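You operate a simulated robot arm through the tools that you are given. There is no shell and no other tool. Be economical: measure what you need, move in short steps, check, and stop when the job is done.

You run a simulated robot arm. Do the job below in one go: nothing can be reset, and whatever is moved stays where it is left.

JOB
Put the green braid clip on top of the white laser.

Only the result counts: the job must be done as asked and must still hold three seconds after the hand-in. Knocking over, shifting, dropping, spilling or breaking anything else fails it.

ROBOT AND FRAMES
A 6-joint arm with a two-finger parallel gripper, fixed in place. Base frame: the origin is at the foot of the arm, x ahead of it, y to its left, z up; the work surface is at about z = 0. Lengths are in mm, angles in degrees, forces in N, time in s.
With the tool pointing down near the work surface it reaches from about 160 to 420 mm from the base axis. Its first joint turns from -66.0 to 66.0 degrees. Payload 1.57 kg.
The TCP is the grasp point between the finger pads, 30 mm short of the fingertips. In the tool frame z runs along the fingers and y along their closing line. Largest opening 80 mm; finger width 17, thickness 12; the body of the gripper, 40 by 82 mm, starts 80 mm behind the TCP.
Orientation is that of the tool frame in the base frame, as [roll, pitch, yaw] about the fixed x, y, z axes, in that order (R = Rz(yaw) Ry(pitch) Rx(roll)). With the fingers straight down and closing along the base's y, the tool's x points along the base's -x, its y along +y and its z along -z.

CONTROLS
- The arm moves only by the tool move_arm. Its argument "targets" is a list of rows, each an object of numbers (a shift or turn left out is 0, a gripper value left out holds the last): "gripper": the closure, from 0 (fully open) to 1 (shut); "dx", "dy", "dz": the shift along the tool's x, y, z in mm; "rx", "ry", "rz": the turn, a rotation vector about the tool's x, y, z in degrees. In form: [{"gripper": .., "dx": .., "dy": .., "dz": .., "rx": .., "ry": .., "rz": ..}, ...]. A call has 1 to 8 rows; each row is the pose to reach, as a shift and turn from the pose commanded when the call began, along the tool's axes at that moment. Each row takes 0.2 s and may step no farther than 50 mm and 8.6 degrees from the row before; otherwise, or with a gripper value out of range, the whole call is refused. A pose out of reach is approached as far as the arm can. The call stops where the force on the tool passes 40 N (or 10 N more than at its start, if that is more) or the arm is blocked; 0.2 s more then pass. The fingers move at their own pace (about 153 mm/s each) and stop on an object; they squeeze with about 37 N. The grip force told is the motor's: it shows also when the fingers shut on nothing. Time passes only in rows, and 0.2 s behind the last, so rows that repeat a pose let the fingers close. The reply holds the time, the measured pose of the TCP, the force on the tool along the base axes, the opening and the grip force, in the units named above and with some noise.
- Cameras (640 x 400 px; columns grow to the right, rows downward): "scene" is fixed at [57.7, -333.9, 424]; the picture's right is [0.76, -0.65, 0.00], its down [-0.37, -0.43, -0.82] and it looks along [0.54, 0.62, -0.57] (base axes); focal length 335 px, centre (320, 200). "wrist" rides on the gripper at [-32, 0, -78] in the tool frame; the picture's right is [0.00, -1.00, 0.00], its down [0.97, 0.00, -0.24] and it looks along [0.24, 0.00, 0.97] (tool axes); focal length 218 px, centre (320, 200).
- capture(camera): a new picture of that camera. It takes no simulated time.
- probe_pixels(camera, pixels): for up to 12 pixels [column, row] of the newest picture of that camera ("zoom" is the newest enlarged one), the place [x, y, z] in the base frame of the surface seen there, good to about 3 mm. It takes no simulated time.
- zoom(camera, box): a new picture of the part [left, top, right, bottom] of that camera's present view, enlarged. It takes no simulated time.
- finish_job(): hands the job in; it is judged then, once.

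Work in short steps. Measure before you move; look again where a grasp or a placing could have gone wrong, and mend it. You have 60 turns and 30 pictures in all, those below and enlarged ones among them. Open the gripper and draw the arm clear of the work before you hand the job in, unless the task says otherwise; then end with one line.

The tools are called after "Request:" by a JSON object that holds its "name" and its "arguments". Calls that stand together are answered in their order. move_arm: Moves the arm, as the interface text tells. Its arguments: {"type":"object","properties":{"targets":{"type":"array","items":{"type":"object","properties":{"gripper":{"type":"number"},"dx":{"type":"number"},"dy":{"type":"number"},"dz":{"type":"number"},"rx":{"type":"number"},"ry":{"type":"number"},"rz":{"type":"number"}}}}},"required":["targets"]} The other tools are called the same way: capture (camera) takes a picture; probe_pixels (camera, pixels) gives the place of the surface under pixels of a picture; zoom (camera, box) takes an enlarged picture of a part of a camera's view; finish_job () hands the job in.

At the start:

```text
clock: 0.0
tool_pos: [278.1, -23.0, 235.1]
orientation: [180.0, -0.1, -179.9]
force: [-0.7, 0.7, 0.2]
width: 80.1
finger_force: 0.1
```

scene: 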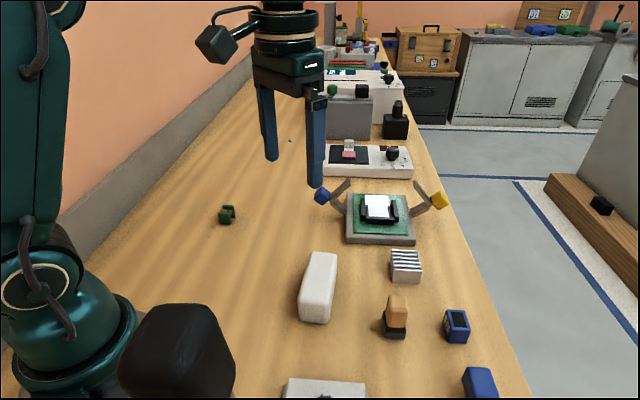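
wrist: 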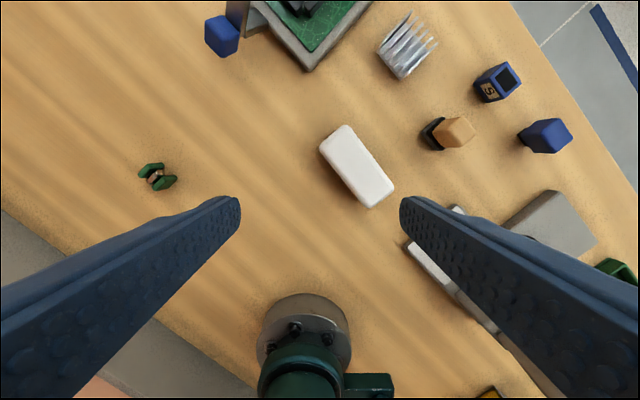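

The green spool-like piece is at scene (227,214) and a white block at (318,287). I'll zoom in on both to identify them.

Request:
{"name": "zoom", "arguments": {"camera": "scene", "box": [190, 180, 350, 340]}}

Request:
{"name": "zoom", "arguments": {"camera": "wrist", "box": [120, 140, 200, 210]}}

Request:
{"name": "zoom", "arguments": {"camera": "scene", "box": [310, 60, 450, 260]}}

Request:
{"name": "probe_pixels", "arguments": {"camera": "wrist", "pixels": [[155, 177], [150, 168], [166, 183], [147, 181], [162, 173], [357, 166], [345, 128], [323, 147], [372, 205], [392, 188], [170, 195]]}}

```text
2.50 times, centred on (270, 260) of scene
```

zoom: 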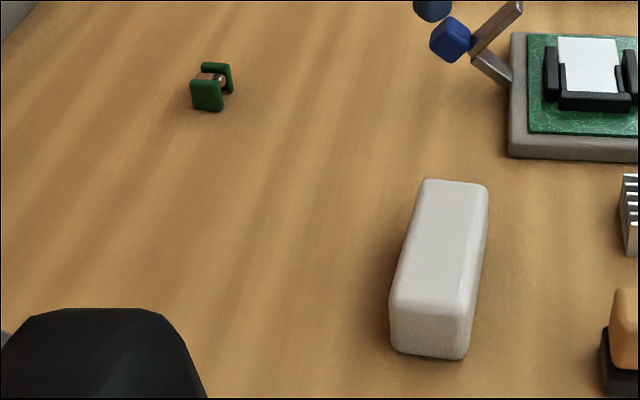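

```text
5.71 times, centred on (160, 175) of wrist
```

zoom: 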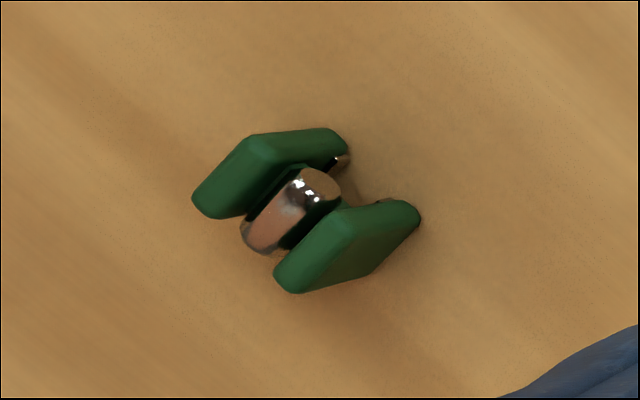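

```text
2.00 times, centred on (380, 160) of scene
```

zoom: 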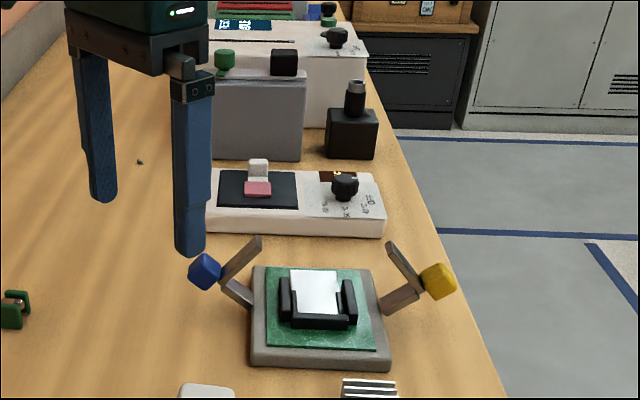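

```text
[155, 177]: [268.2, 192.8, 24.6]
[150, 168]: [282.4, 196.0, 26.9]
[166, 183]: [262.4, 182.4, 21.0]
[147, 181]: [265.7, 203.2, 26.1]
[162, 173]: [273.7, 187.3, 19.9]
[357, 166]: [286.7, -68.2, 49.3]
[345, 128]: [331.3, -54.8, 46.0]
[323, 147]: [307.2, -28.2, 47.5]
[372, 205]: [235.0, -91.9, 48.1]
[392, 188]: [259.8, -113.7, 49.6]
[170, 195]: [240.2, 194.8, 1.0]
```

Next I'll check the remaining objects, especially other white ones at the wrist picture's lower right and the white block's faces, to be sure which is the laser.

Request:
{"name": "zoom", "arguments": {"camera": "wrist", "box": [310, 0, 640, 210]}}

Request:
{"name": "zoom", "arguments": {"camera": "wrist", "box": [400, 180, 640, 400]}}

Request:
{"name": "zoom", "arguments": {"camera": "scene", "box": [260, 230, 520, 400]}}

Request:
{"name": "zoom", "arguments": {"camera": "scene", "box": [310, 0, 430, 120]}}

```text
1.90 times, centred on (475, 105) of wrist
```

zoom: 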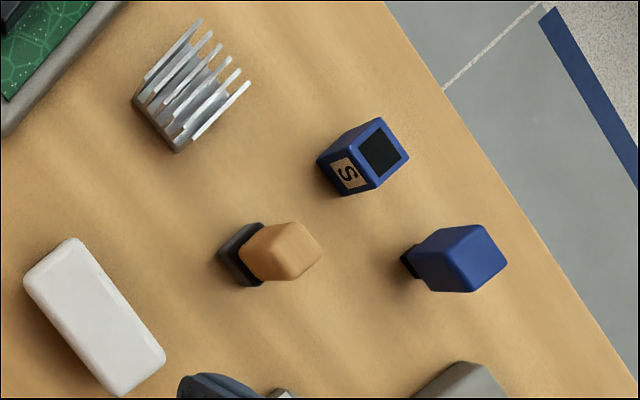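

```text
1.82 times, centred on (520, 290) of wrist
```

zoom: 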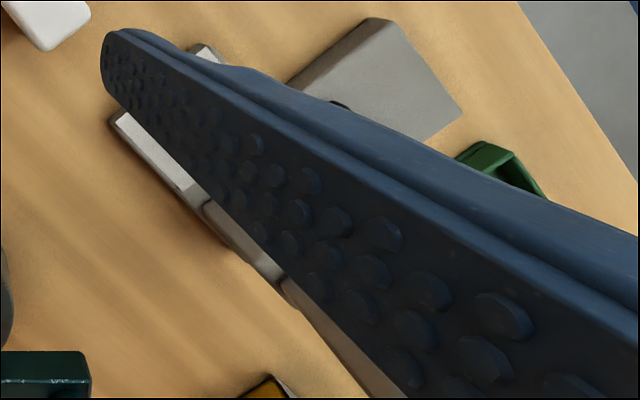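

```text
2.35 times, centred on (390, 315) of scene
```

zoom: 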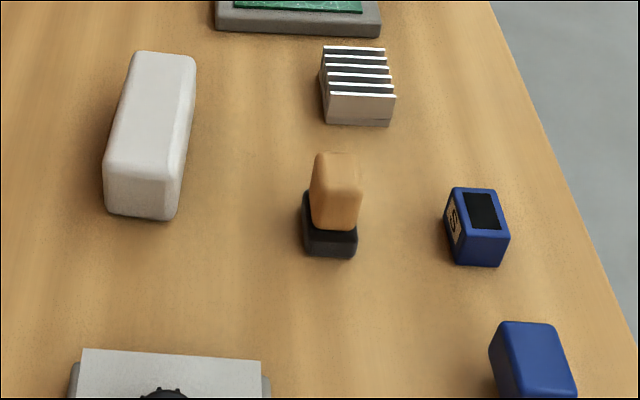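

```text
3.33 times, centred on (370, 60) of scene
```

zoom: 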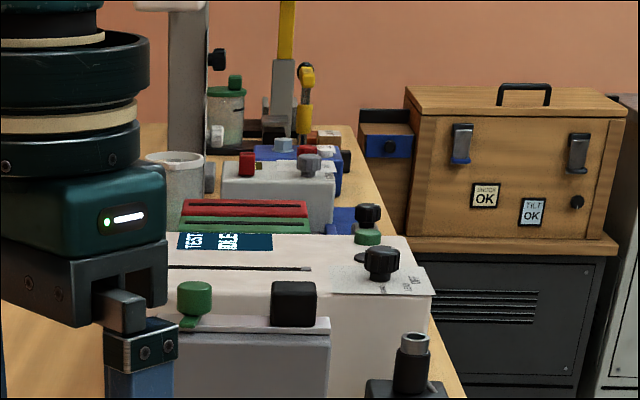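

The white block is the likely candidate, but a long white item hides behind the finger near wrist (450,270). I'll shift toward -y, well above everything, for a clear look.

Request:
{"name": "move_arm", "arguments": {"targets": [{"dy": -40}, {"dy": -80}, {"dy": -120}, {"dy": -150}]}}

Request:
{"name": "capture", "arguments": {"camera": "wrist"}}

```text
clock: 1.0
tool_pos: [275.6, -174.9, 237.3]
orientation: [180.0, 0.1, -179.9]
force: [0.4, 0.9, 0.0]
width: 79.9
finger_force: 0.1
```

```text
20 pictures are left
```

wrist: 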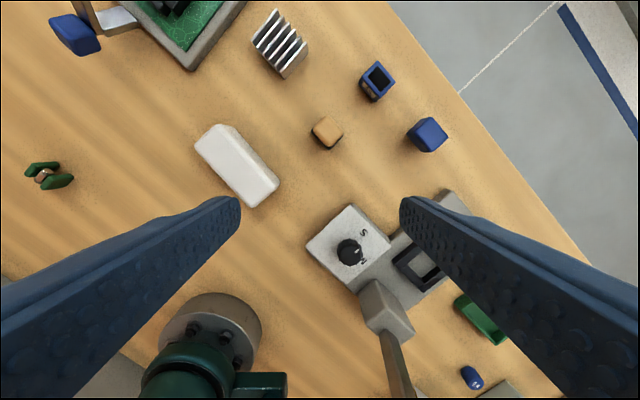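

A device with a knob at (350,250) and a green item at (480,318) are now visible. I'll zoom in on these.

Request:
{"name": "zoom", "arguments": {"camera": "wrist", "box": [300, 180, 540, 400]}}

Request:
{"name": "zoom", "arguments": {"camera": "wrist", "box": [180, 110, 300, 220]}}

Request:
{"name": "probe_pixels", "arguments": {"camera": "wrist", "pixels": [[220, 128], [198, 147], [250, 203], [276, 182], [237, 165], [350, 215], [480, 318], [472, 377], [45, 177], [380, 300], [329, 132], [428, 135]]}}

```text
1.82 times, centred on (420, 290) of wrist
```

zoom: 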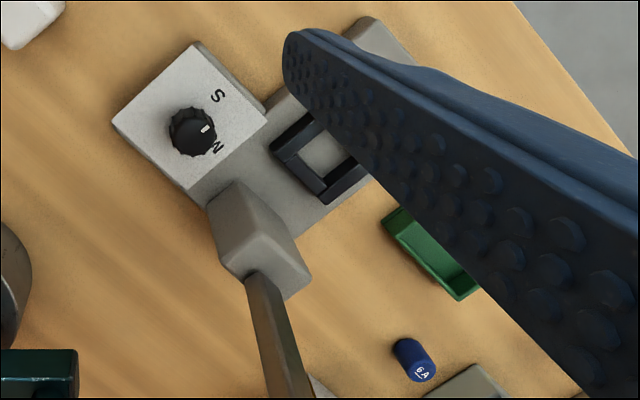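

```text
3.64 times, centred on (240, 165) of wrist
```

zoom: 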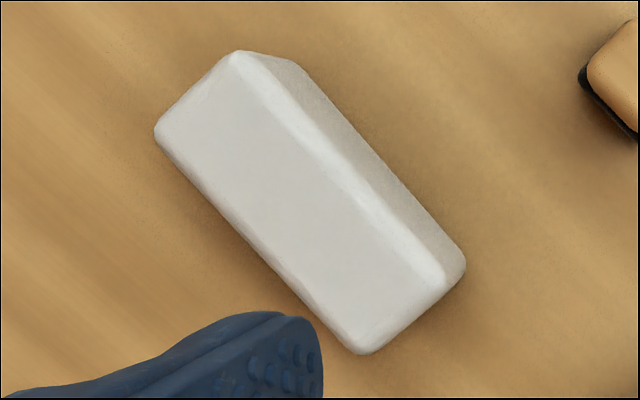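

```text
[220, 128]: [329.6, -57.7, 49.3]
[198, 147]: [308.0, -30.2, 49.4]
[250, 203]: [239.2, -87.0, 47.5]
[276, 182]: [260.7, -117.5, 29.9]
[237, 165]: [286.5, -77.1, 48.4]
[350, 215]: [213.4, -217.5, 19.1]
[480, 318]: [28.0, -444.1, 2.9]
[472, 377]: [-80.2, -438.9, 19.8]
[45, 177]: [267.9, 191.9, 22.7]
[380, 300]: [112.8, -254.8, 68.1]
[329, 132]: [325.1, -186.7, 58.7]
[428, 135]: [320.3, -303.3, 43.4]
```

The white block (top z≈48.5, centred about (285,-72)) is the only thing matching the laser, and the spool clip is at about (269,192). I'll move above the clip.

Request:
{"name": "move_arm", "arguments": {"targets": [{"dy": 46}, {"dy": 92}, {"dy": 138}, {"dy": 184}, {"dy": 230}, {"dy": 276}, {"dy": 322}, {"dy": 367, "dx": 6}]}}

Request:
{"name": "move_arm", "arguments": {"targets": [{"dz": 40}, {"dz": 80}]}}

Request:
{"name": "capture", "arguments": {"camera": "wrist"}}

```text
clock: 2.8
tool_pos: [271.4, 194.8, 236.3]
orientation: [-179.9, 0.0, -179.9]
force: [-0.1, 0.1, 0.7]
width: 80.1
finger_force: 0.1
```

```text
clock: 3.4
tool_pos: [271.7, 193.1, 155.6]
orientation: [179.9, 0.0, -179.9]
force: [0.5, 0.5, 0.6]
width: 80.1
finger_force: 0.1
```

```text
17 pictures are left
```

wrist: 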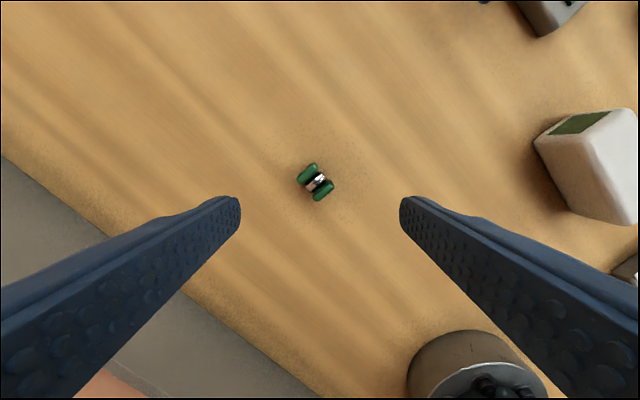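

The white block shows a green window on its side (580,122), confirming it's an instrument. I'll zoom in on the clip at (315,182) for its orientation.

Request:
{"name": "zoom", "arguments": {"camera": "wrist", "box": [283, 157, 347, 207]}}

Request:
{"name": "probe_pixels", "arguments": {"camera": "wrist", "pixels": [[300, 181], [307, 176], [314, 168], [316, 198], [323, 190], [330, 182], [316, 183], [300, 177]]}}

Request:
{"name": "zoom", "arguments": {"camera": "scene", "box": [203, 195, 253, 235]}}

```text
8.00 times, centred on (315, 182) of wrist
```

zoom: 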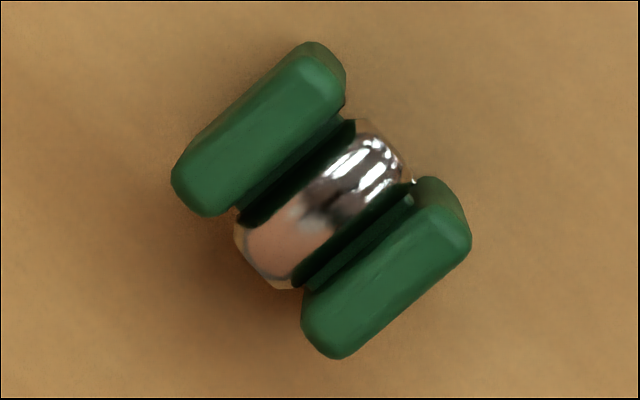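

```text
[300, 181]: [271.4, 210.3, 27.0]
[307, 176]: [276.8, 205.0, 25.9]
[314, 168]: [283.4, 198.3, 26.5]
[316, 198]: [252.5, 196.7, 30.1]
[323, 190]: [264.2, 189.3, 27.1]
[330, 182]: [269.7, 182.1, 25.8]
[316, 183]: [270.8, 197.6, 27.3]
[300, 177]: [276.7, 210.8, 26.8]
```

```text
10.00 times, centred on (228, 215) of scene
```

zoom: 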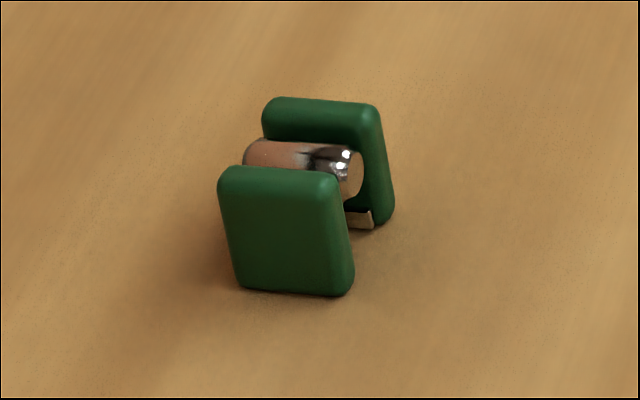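

The clip's plates are about 31 mm across, centred near (271,197), top z≈27, with its plate normal about 45° between +x and +y. I'll turn the tool +45° about its z and centre over it.

Request:
{"name": "move_arm", "arguments": {"targets": [{"rz": 7.5}, {"rz": 15}, {"rz": 22.5}, {"rz": 30}, {"rz": 37.5, "dy": 2}, {"rz": 45, "dy": 3.5, "dz": 30}, {"rz": 45, "dy": 3.5, "dz": 60}, {"rz": 45, "dy": 3.5, "dz": 70}]}}

Request:
{"name": "capture", "arguments": {"camera": "wrist"}}

Request:
{"name": "probe_pixels", "arguments": {"camera": "wrist", "pixels": [[320, 200], [300, 195], [340, 195], [295, 185], [345, 185], [320, 190]]}}

```text
clock: 5.2
tool_pos: [271.8, 196.3, 85.2]
orientation: [179.9, 0.0, 135.0]
force: [-0.1, -0.4, 0.2]
width: 80.1
finger_force: 0.0
```

```text
14 pictures are left
```

wrist: 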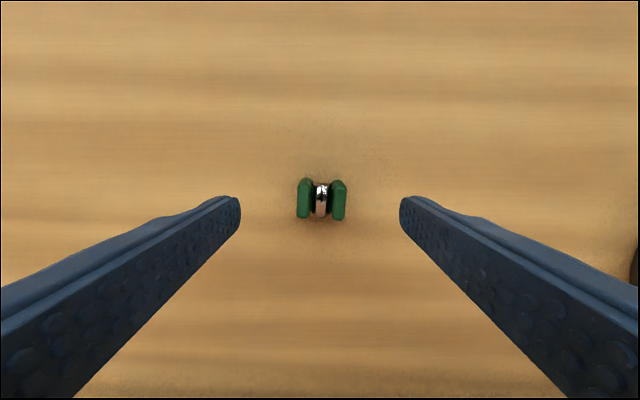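

```text
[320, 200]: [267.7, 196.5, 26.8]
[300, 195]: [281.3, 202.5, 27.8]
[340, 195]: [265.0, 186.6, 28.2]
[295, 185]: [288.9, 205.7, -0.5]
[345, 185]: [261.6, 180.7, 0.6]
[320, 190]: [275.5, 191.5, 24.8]
```

Aligned: the clip is centred between the fingers at columns 297–346. I'll descend to TCP z≈36 (fingertips about 6 mm above the table) and close.

Request:
{"name": "move_arm", "arguments": {"targets": [{"dx": 1.5, "dz": 25}, {"dx": 1.5, "dz": 42}, {"dx": 1.5, "dz": 49}]}}

Request:
{"name": "move_arm", "arguments": {"targets": [{"gripper": 0.4}, {"gripper": 0.7}, {"gripper": 0.9}, {"gripper": 0.9}]}}

```text
clock: 6.0
tool_pos: [270.4, 198.6, 36.9]
orientation: [-180.0, 0.0, 135.1]
force: [0.3, 0.7, 0.7]
width: 79.9
finger_force: 0.0
```

```text
clock: 7.0
tool_pos: [271.5, 197.7, 36.4]
orientation: [180.0, 0.0, 135.1]
force: [0.2, 0.2, 0.4]
width: 30.8
finger_force: 37.6
```

The fingers stopped at 30.8 mm, which matches the clip's width. Lifting and checking.

Request:
{"name": "move_arm", "arguments": {"targets": [{"dz": -15}, {"dz": -45}, {"dz": -80}]}}

Request:
{"name": "capture", "arguments": {"camera": "wrist"}}

Request:
{"name": "zoom", "arguments": {"camera": "scene", "box": [160, 60, 360, 240]}}

```text
clock: 7.8
tool_pos: [270.2, 196.4, 118.3]
orientation: [180.0, 0.0, 135.1]
force: [0.9, -0.3, -0.3]
width: 8.1
finger_force: 0.0
```

```text
13 pictures are left
```

wrist: 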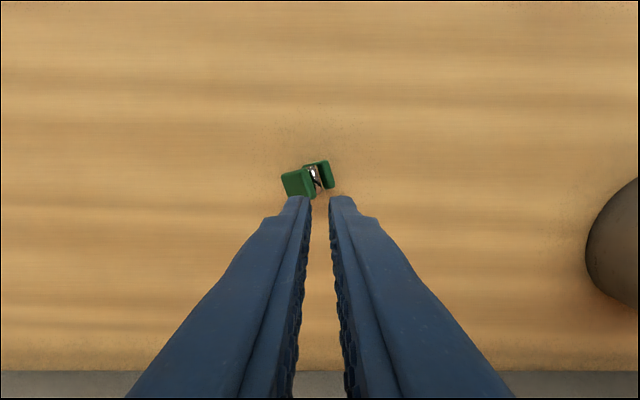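

```text
2.22 times, centred on (260, 150) of scene
```

zoom: 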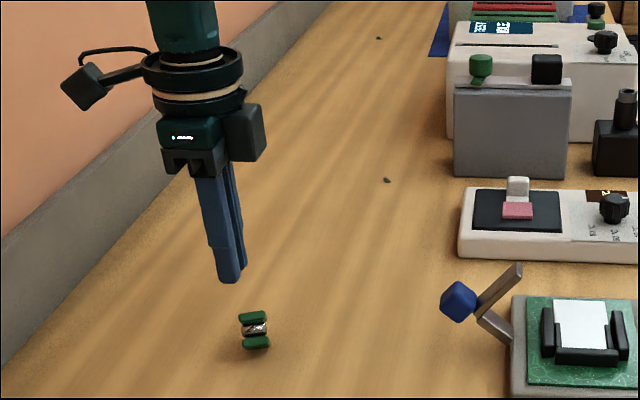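

The clip slipped out during the lift and now lies turned on the table near wrist (308,180). I'll open the gripper and look closely.

Request:
{"name": "move_arm", "arguments": {"targets": [{"gripper": 0}, {"gripper": 0, "dz": -15}, {"gripper": 0, "dz": -30}]}}

Request:
{"name": "zoom", "arguments": {"camera": "wrist", "box": [280, 145, 360, 210]}}

Request:
{"name": "zoom", "arguments": {"camera": "scene", "box": [250, 185, 300, 225]}}

```text
clock: 8.6
tool_pos: [270.3, 198.4, 147.3]
orientation: [-180.0, -0.1, 135.1]
force: [-0.5, 0.2, 0.5]
width: 80.1
finger_force: 0.0
```

```text
6.15 times, centred on (320, 178) of wrist
```

zoom: 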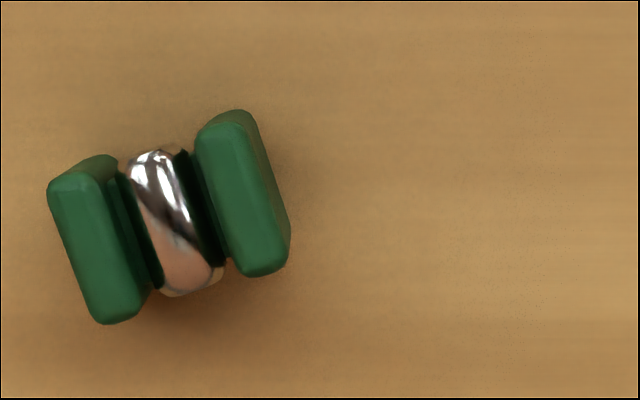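

```text
10.00 times, centred on (275, 205) of scene
```

zoom: 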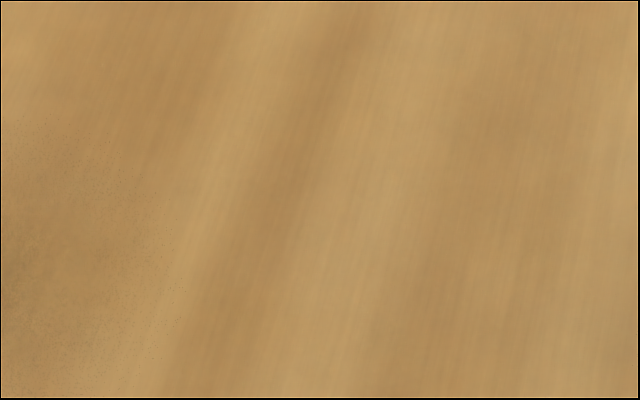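

The clip is still standing on its plates, just shifted and turned about 15°. I'll probe it from a fresh wrist picture.

Request:
{"name": "capture", "arguments": {"camera": "wrist"}}

Request:
{"name": "probe_pixels", "arguments": {"camera": "wrist", "pixels": [[285, 184], [282, 177], [287, 194], [307, 177], [304, 169], [309, 186], [296, 182]]}}

Request:
{"name": "zoom", "arguments": {"camera": "scene", "box": [215, 185, 265, 225]}}

```text
9 pictures are left
```

wrist: 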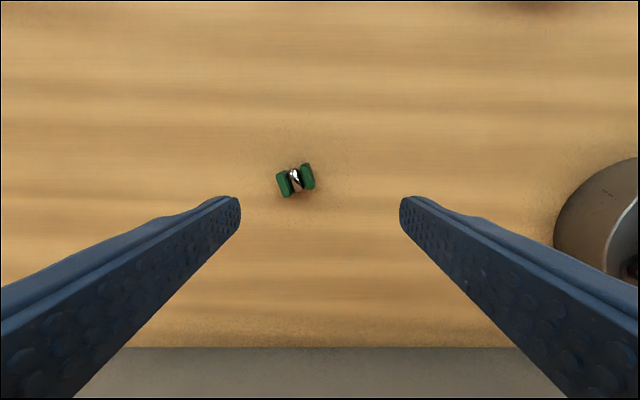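

```text
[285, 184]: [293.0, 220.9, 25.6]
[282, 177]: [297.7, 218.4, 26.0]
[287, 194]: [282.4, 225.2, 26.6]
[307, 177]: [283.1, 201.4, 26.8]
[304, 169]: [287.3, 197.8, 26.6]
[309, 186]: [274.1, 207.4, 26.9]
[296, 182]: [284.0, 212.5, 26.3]
```

```text
10.00 times, centred on (240, 205) of scene
```

zoom: 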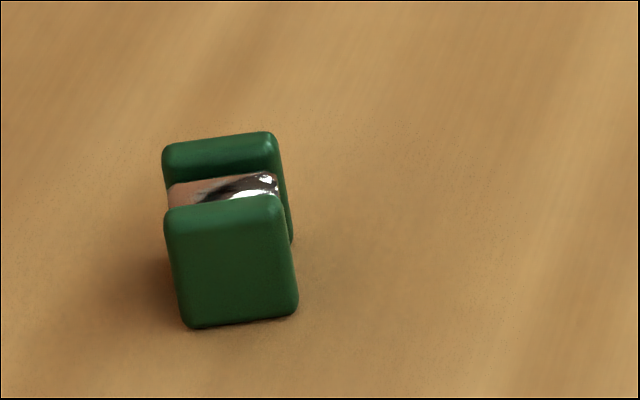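

Clip is now centred near (286,212), turned about 20°. It slipped with only a shallow fingertip grip, so I'll re-centre with a −20° turn and grip lower this time, lifting slowly.

Request:
{"name": "move_arm", "arguments": {"targets": [{"dy": 10, "rz": -7, "dx": -0.5}, {"dy": 21.5, "dx": -1, "rz": -14}, {"dy": 21.5, "dx": -1, "rz": -20.5, "dz": 20}, {"dy": 21.5, "dx": -1, "rz": -20.5, "dz": 60}, {"dy": 21.5, "dx": -1, "rz": -20.5, "dz": 75}]}}

Request:
{"name": "capture", "arguments": {"camera": "wrist"}}

Request:
{"name": "probe_pixels", "arguments": {"camera": "wrist", "pixels": [[302, 190], [302, 200], [302, 210], [340, 190], [340, 200], [340, 210], [302, 218], [340, 218], [302, 183], [340, 183]]}}

```text
clock: 9.8
tool_pos: [286.6, 213.3, 69.9]
orientation: [179.9, -0.1, 155.7]
force: [-0.3, -0.5, 0.1]
width: 80.0
finger_force: 0.0
```

```text
7 pictures are left
```

wrist: 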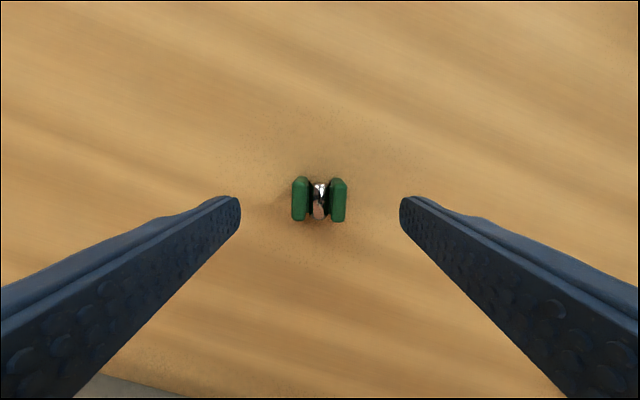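

```text
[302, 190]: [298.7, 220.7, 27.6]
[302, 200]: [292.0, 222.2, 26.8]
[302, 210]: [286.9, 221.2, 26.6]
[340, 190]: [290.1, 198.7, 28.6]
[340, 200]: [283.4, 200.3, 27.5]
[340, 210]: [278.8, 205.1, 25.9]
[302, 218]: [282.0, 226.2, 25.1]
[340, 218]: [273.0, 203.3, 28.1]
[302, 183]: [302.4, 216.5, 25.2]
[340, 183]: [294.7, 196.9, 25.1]
```

Well aligned and centred (columns 292–347, rows 180–221). I'll descend to TCP z≈32 and grip.

Request:
{"name": "move_arm", "arguments": {"targets": [{"dz": 20}, {"dz": 33}, {"dz": 38.5}, {"dz": 38.5}]}}

Request:
{"name": "move_arm", "arguments": {"targets": [{"gripper": 0.5}, {"gripper": 0.7}, {"gripper": 1}, {"gripper": 1}, {"gripper": 1}]}}

Request:
{"name": "move_arm", "arguments": {"targets": [{"dz": -1}, {"dz": -2}, {"dz": -4}, {"dz": -6}]}}

```text
clock: 10.8
tool_pos: [287.1, 212.1, 32.2]
orientation: [180.0, 0.0, 155.6]
force: [-0.2, 0.1, -0.6]
width: 80.2
finger_force: 0.1
```

```text
clock: 12.0
tool_pos: [286.0, 211.8, 32.9]
orientation: [-180.0, 0.0, 155.6]
force: [0.2, 0.4, 0.5]
width: 30.5
finger_force: 37.3
```

```text
clock: 13.0
tool_pos: [286.4, 211.5, 39.4]
orientation: [179.9, 0.0, 155.6]
force: [-0.6, 0.2, -0.4]
width: 30.7
finger_force: 37.0
```

Width is still 30.7 mm with full grip force. Continuing the slow lift.

Request:
{"name": "move_arm", "arguments": {"targets": [{"dz": -3}, {"dz": -6}, {"dz": -9}, {"dz": -12}, {"dz": -15}, {"dz": -18}]}}

Request:
{"name": "zoom", "arguments": {"camera": "scene", "box": [190, 140, 290, 220]}}

```text
clock: 14.4
tool_pos: [287.1, 211.4, 57.1]
orientation: [-180.0, 0.0, 155.5]
force: [-0.5, 0.0, 0.1]
width: 30.5
finger_force: 36.9
```

```text
5.00 times, centred on (240, 180) of scene
```

zoom: 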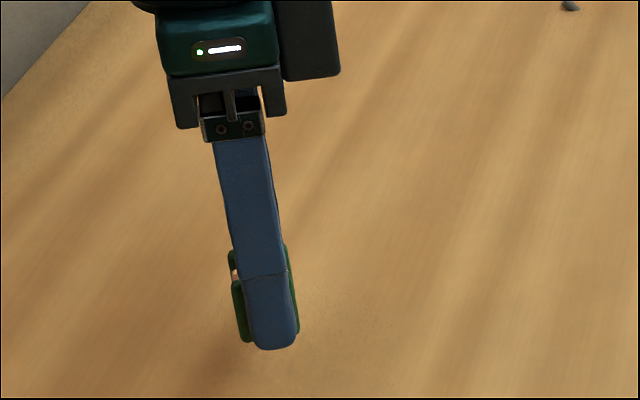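

The clip is held between the fingers. Lifting further at a gentle pace.

Request:
{"name": "move_arm", "arguments": {"targets": [{"dz": -4}, {"dz": -10}, {"dz": -18}, {"dz": -26}, {"dz": -34}, {"dz": -42}, {"dz": -50}, {"dz": -56}]}}

```text
clock: 16.2
tool_pos: [286.5, 211.2, 112.5]
orientation: [179.9, 0.0, 155.7]
force: [-0.4, 0.3, -0.8]
width: 30.5
finger_force: 37.1
```

Holding well. I'll probe the laser's top across and along in the scene picture to pin down the flat area before carrying over.

Request:
{"name": "probe_pixels", "arguments": {"camera": "scene", "pixels": [[305, 277], [309, 277], [313, 277], [317, 277], [321, 277], [325, 277], [329, 277], [333, 277], [323, 256], [320, 265], [313, 288], [309, 298]]}}

```text
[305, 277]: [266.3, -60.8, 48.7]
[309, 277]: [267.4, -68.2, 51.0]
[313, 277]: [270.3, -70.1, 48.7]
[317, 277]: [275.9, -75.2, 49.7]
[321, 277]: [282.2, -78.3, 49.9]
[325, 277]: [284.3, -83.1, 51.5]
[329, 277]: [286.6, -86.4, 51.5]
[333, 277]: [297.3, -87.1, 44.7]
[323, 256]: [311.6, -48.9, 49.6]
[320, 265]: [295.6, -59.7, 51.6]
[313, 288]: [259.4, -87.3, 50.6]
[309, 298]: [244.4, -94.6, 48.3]
```

The flat top is at z≈50, centred about (283,-71), long axis about 51° from y toward x. I'll carry the clip over at TCP z≈112 in gentle steps, first half now.

Request:
{"name": "move_arm", "arguments": {"targets": [{"dx": -3, "dy": -6.9}, {"dx": -9, "dy": -20.6}, {"dx": -16, "dy": -36.5}, {"dx": -23, "dy": -52.5}, {"dx": -31, "dy": -70.8}, {"dx": -39, "dy": -89.1}, {"dx": -46, "dy": -105}, {"dx": -50, "dy": -114.2}]}}

Request:
{"name": "move_arm", "arguments": {"targets": [{"dx": -5, "dy": -11, "rz": 3}, {"dx": -14, "dy": -32, "rz": 7}, {"dx": -24, "dy": -55, "rz": 11}, {"dx": -34, "dy": -78, "rz": 15}, {"dx": -44, "dy": -100, "rz": 19}, {"dx": -53, "dy": -121, "rz": 22}, {"dx": -60, "dy": -137, "rz": 25}, {"dx": -63.3, "dy": -144.5, "rz": 27}]}}

Request:
{"name": "capture", "arguments": {"camera": "wrist"}}

Request:
{"name": "zoom", "arguments": {"camera": "scene", "box": [240, 160, 400, 330]}}

```text
clock: 18.0
tool_pos: [285.4, 87.2, 113.5]
orientation: [180.0, -0.1, 155.6]
force: [-0.2, -0.6, 0.5]
width: 30.6
finger_force: 36.7
```

```text
clock: 19.8
tool_pos: [281.0, -70.7, 113.6]
orientation: [-180.0, 0.0, 128.5]
force: [-0.4, -0.5, -0.2]
width: 30.7
finger_force: 36.5
```

```text
5 pictures are left
```

wrist: 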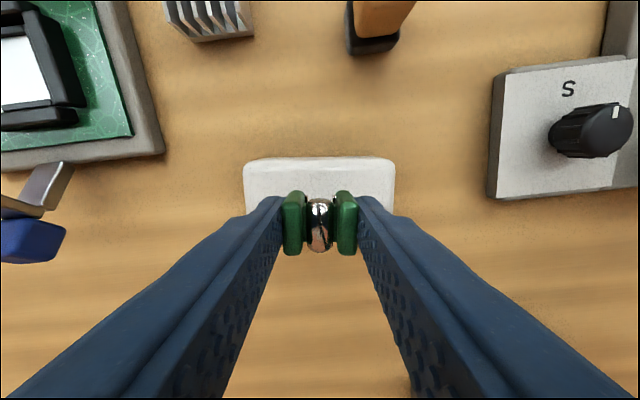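

```text
2.35 times, centred on (320, 245) of scene
```

zoom: 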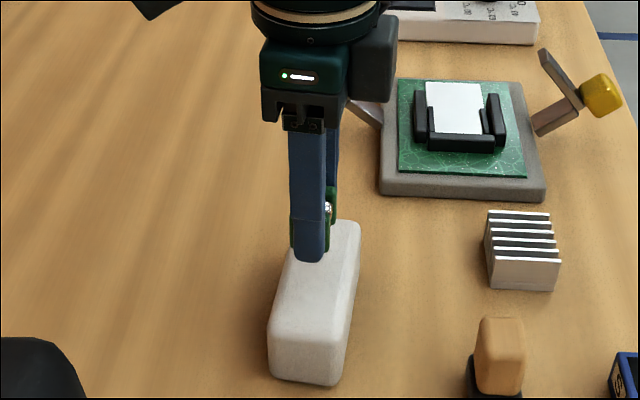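

Yaw is aligned with the laser (edges level in the wrist view). I'll probe the visible top edges to check centring across its width.

Request:
{"name": "probe_pixels", "arguments": {"camera": "wrist", "pixels": [[320, 161], [320, 168], [320, 175], [320, 185], [248, 190], [252, 200], [247, 210], [390, 190], [385, 200], [390, 210], [292, 225], [346, 225]]}}

```text
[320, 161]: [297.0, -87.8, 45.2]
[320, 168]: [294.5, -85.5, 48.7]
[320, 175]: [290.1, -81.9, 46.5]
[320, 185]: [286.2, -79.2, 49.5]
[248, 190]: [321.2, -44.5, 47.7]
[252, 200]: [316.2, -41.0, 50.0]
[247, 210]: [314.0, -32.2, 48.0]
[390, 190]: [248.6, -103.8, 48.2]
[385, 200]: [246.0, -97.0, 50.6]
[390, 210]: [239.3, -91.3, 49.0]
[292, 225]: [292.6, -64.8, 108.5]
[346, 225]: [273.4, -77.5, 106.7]
```

Centred along the length; across the width I'll shift −2 mm in tool x. Clip top at z≈107.5 means no slip, so the bottom should touch at TCP z≈82. Descending to just above that.

Request:
{"name": "move_arm", "arguments": {"targets": [{"dx": -1, "dz": 3}, {"dx": -2, "dz": 9}, {"dx": -2, "dz": 16}, {"dx": -2, "dz": 22}, {"dx": -2, "dz": 26}, {"dx": -2, "dz": 28}, {"dx": -2, "dz": 28}]}}

Request:
{"name": "move_arm", "arguments": {"targets": [{"dz": 0.5}, {"dz": 1}, {"dz": 1}]}}

```text
clock: 21.4
tool_pos: [282.9, -73.7, 85.7]
orientation: [180.0, 0.0, 128.6]
force: [-0.5, -0.3, -0.4]
width: 30.5
finger_force: 37.2
```

```text
clock: 22.2
tool_pos: [283.1, -72.7, 84.9]
orientation: [-180.0, 0.0, 128.6]
force: [-0.8, 0.4, 0.4]
width: 30.6
finger_force: 36.5
```

No contact yet at z≈84.8. Lowering in half-millimetre steps while watching the force.

Request:
{"name": "move_arm", "arguments": {"targets": [{"dz": 0.5}, {"dz": 1}, {"dz": 1}]}}

Request:
{"name": "move_arm", "arguments": {"targets": [{"dz": 0.5}, {"dz": 1}, {"dz": 1}]}}

```text
clock: 23.0
tool_pos: [284.4, -72.3, 82.9]
orientation: [180.0, 0.0, 128.6]
force: [-0.6, -0.9, -0.7]
width: 30.6
finger_force: 37.1
```

```text
clock: 23.8
tool_pos: [284.1, -72.6, 83.4]
orientation: [-180.0, 0.1, 128.6]
force: [-2.8, 0.8, 10.0]
width: 30.5
finger_force: 36.5
```

Contact: upward force of 10 N. The clip is on the laser; I'll ease off slightly and open gradually.

Request:
{"name": "move_arm", "arguments": {"targets": [{"dz": -0.4}, {"dz": -0.4, "gripper": 0.62}, {"dz": -0.4, "gripper": 0.58}, {"dz": -0.4, "gripper": 0.54}, {"dz": -0.4, "gripper": 0.48}, {"dz": -0.4, "gripper": 0.4}]}}

Request:
{"name": "zoom", "arguments": {"camera": "scene", "box": [270, 210, 370, 310]}}

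```text
clock: 25.2
tool_pos: [283.3, -73.1, 82.6]
orientation: [-179.9, 0.0, 128.6]
force: [0.9, 0.7, 0.0]
width: 48.0
finger_force: 0.1
```

```text
4.00 times, centred on (320, 260) of scene
```

zoom: 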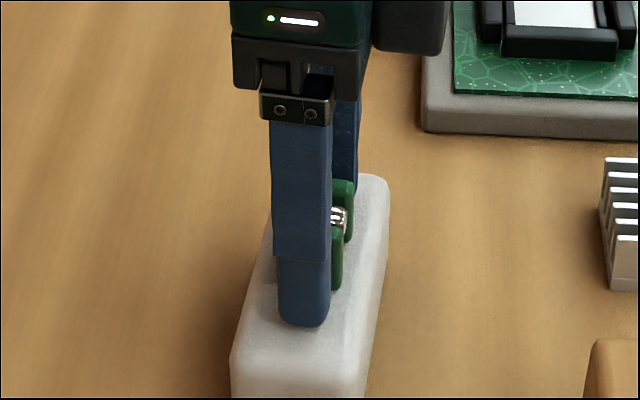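

The clip stands on the laser and the fingers are clear of it. I'll rise straight up.

Request:
{"name": "move_arm", "arguments": {"targets": [{"dz": -5}, {"dz": -20}, {"dz": -45}, {"dz": -80}, {"dz": -120}, {"dz": -150}, {"dz": -150}]}}

Request:
{"name": "zoom", "arguments": {"camera": "scene", "box": [250, 200, 390, 340]}}

Request:
{"name": "capture", "arguments": {"camera": "wrist"}}

```text
clock: 26.8
tool_pos: [283.6, -72.3, 232.5]
orientation: [180.0, 0.0, 128.7]
force: [-0.2, 0.1, -0.5]
width: 47.9
finger_force: 0.1
```

```text
2.86 times, centred on (320, 270) of scene
```

zoom: 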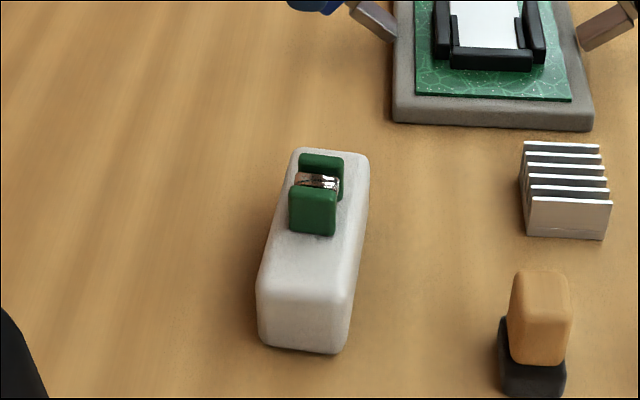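

```text
1 pictures are left
```

wrist: 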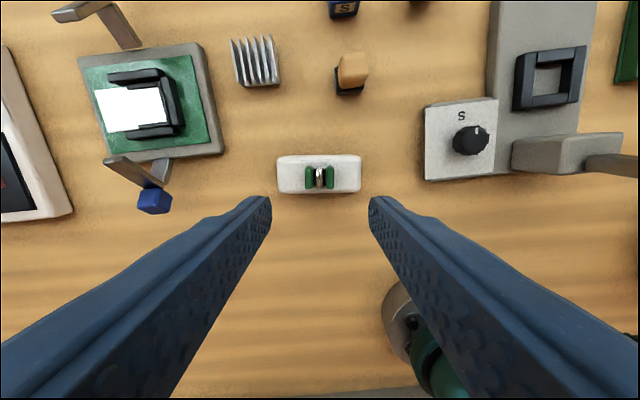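

The clip stands upright, centred on the laser (wrist (320,177)), and nothing else has moved. I'll open fully and hand in.

Request:
{"name": "move_arm", "arguments": {"targets": [{"gripper": 0}, {"gripper": 0}]}}

Request:
{"name": "finish_job", "arguments": {}}

```text
clock: 27.4
tool_pos: [283.7, -74.1, 231.7]
orientation: [180.0, -0.1, 128.6]
force: [0.2, 0.9, 0.4]
width: 80.0
finger_force: 0.0
```

```text
The job is handed in.
```

The green braid clip is standing upright in the middle of the white block I took to be the laser (it carries no label), after slipping from the first grip back onto the table; the gripper is open and clear, and nothing else appears to have moved.
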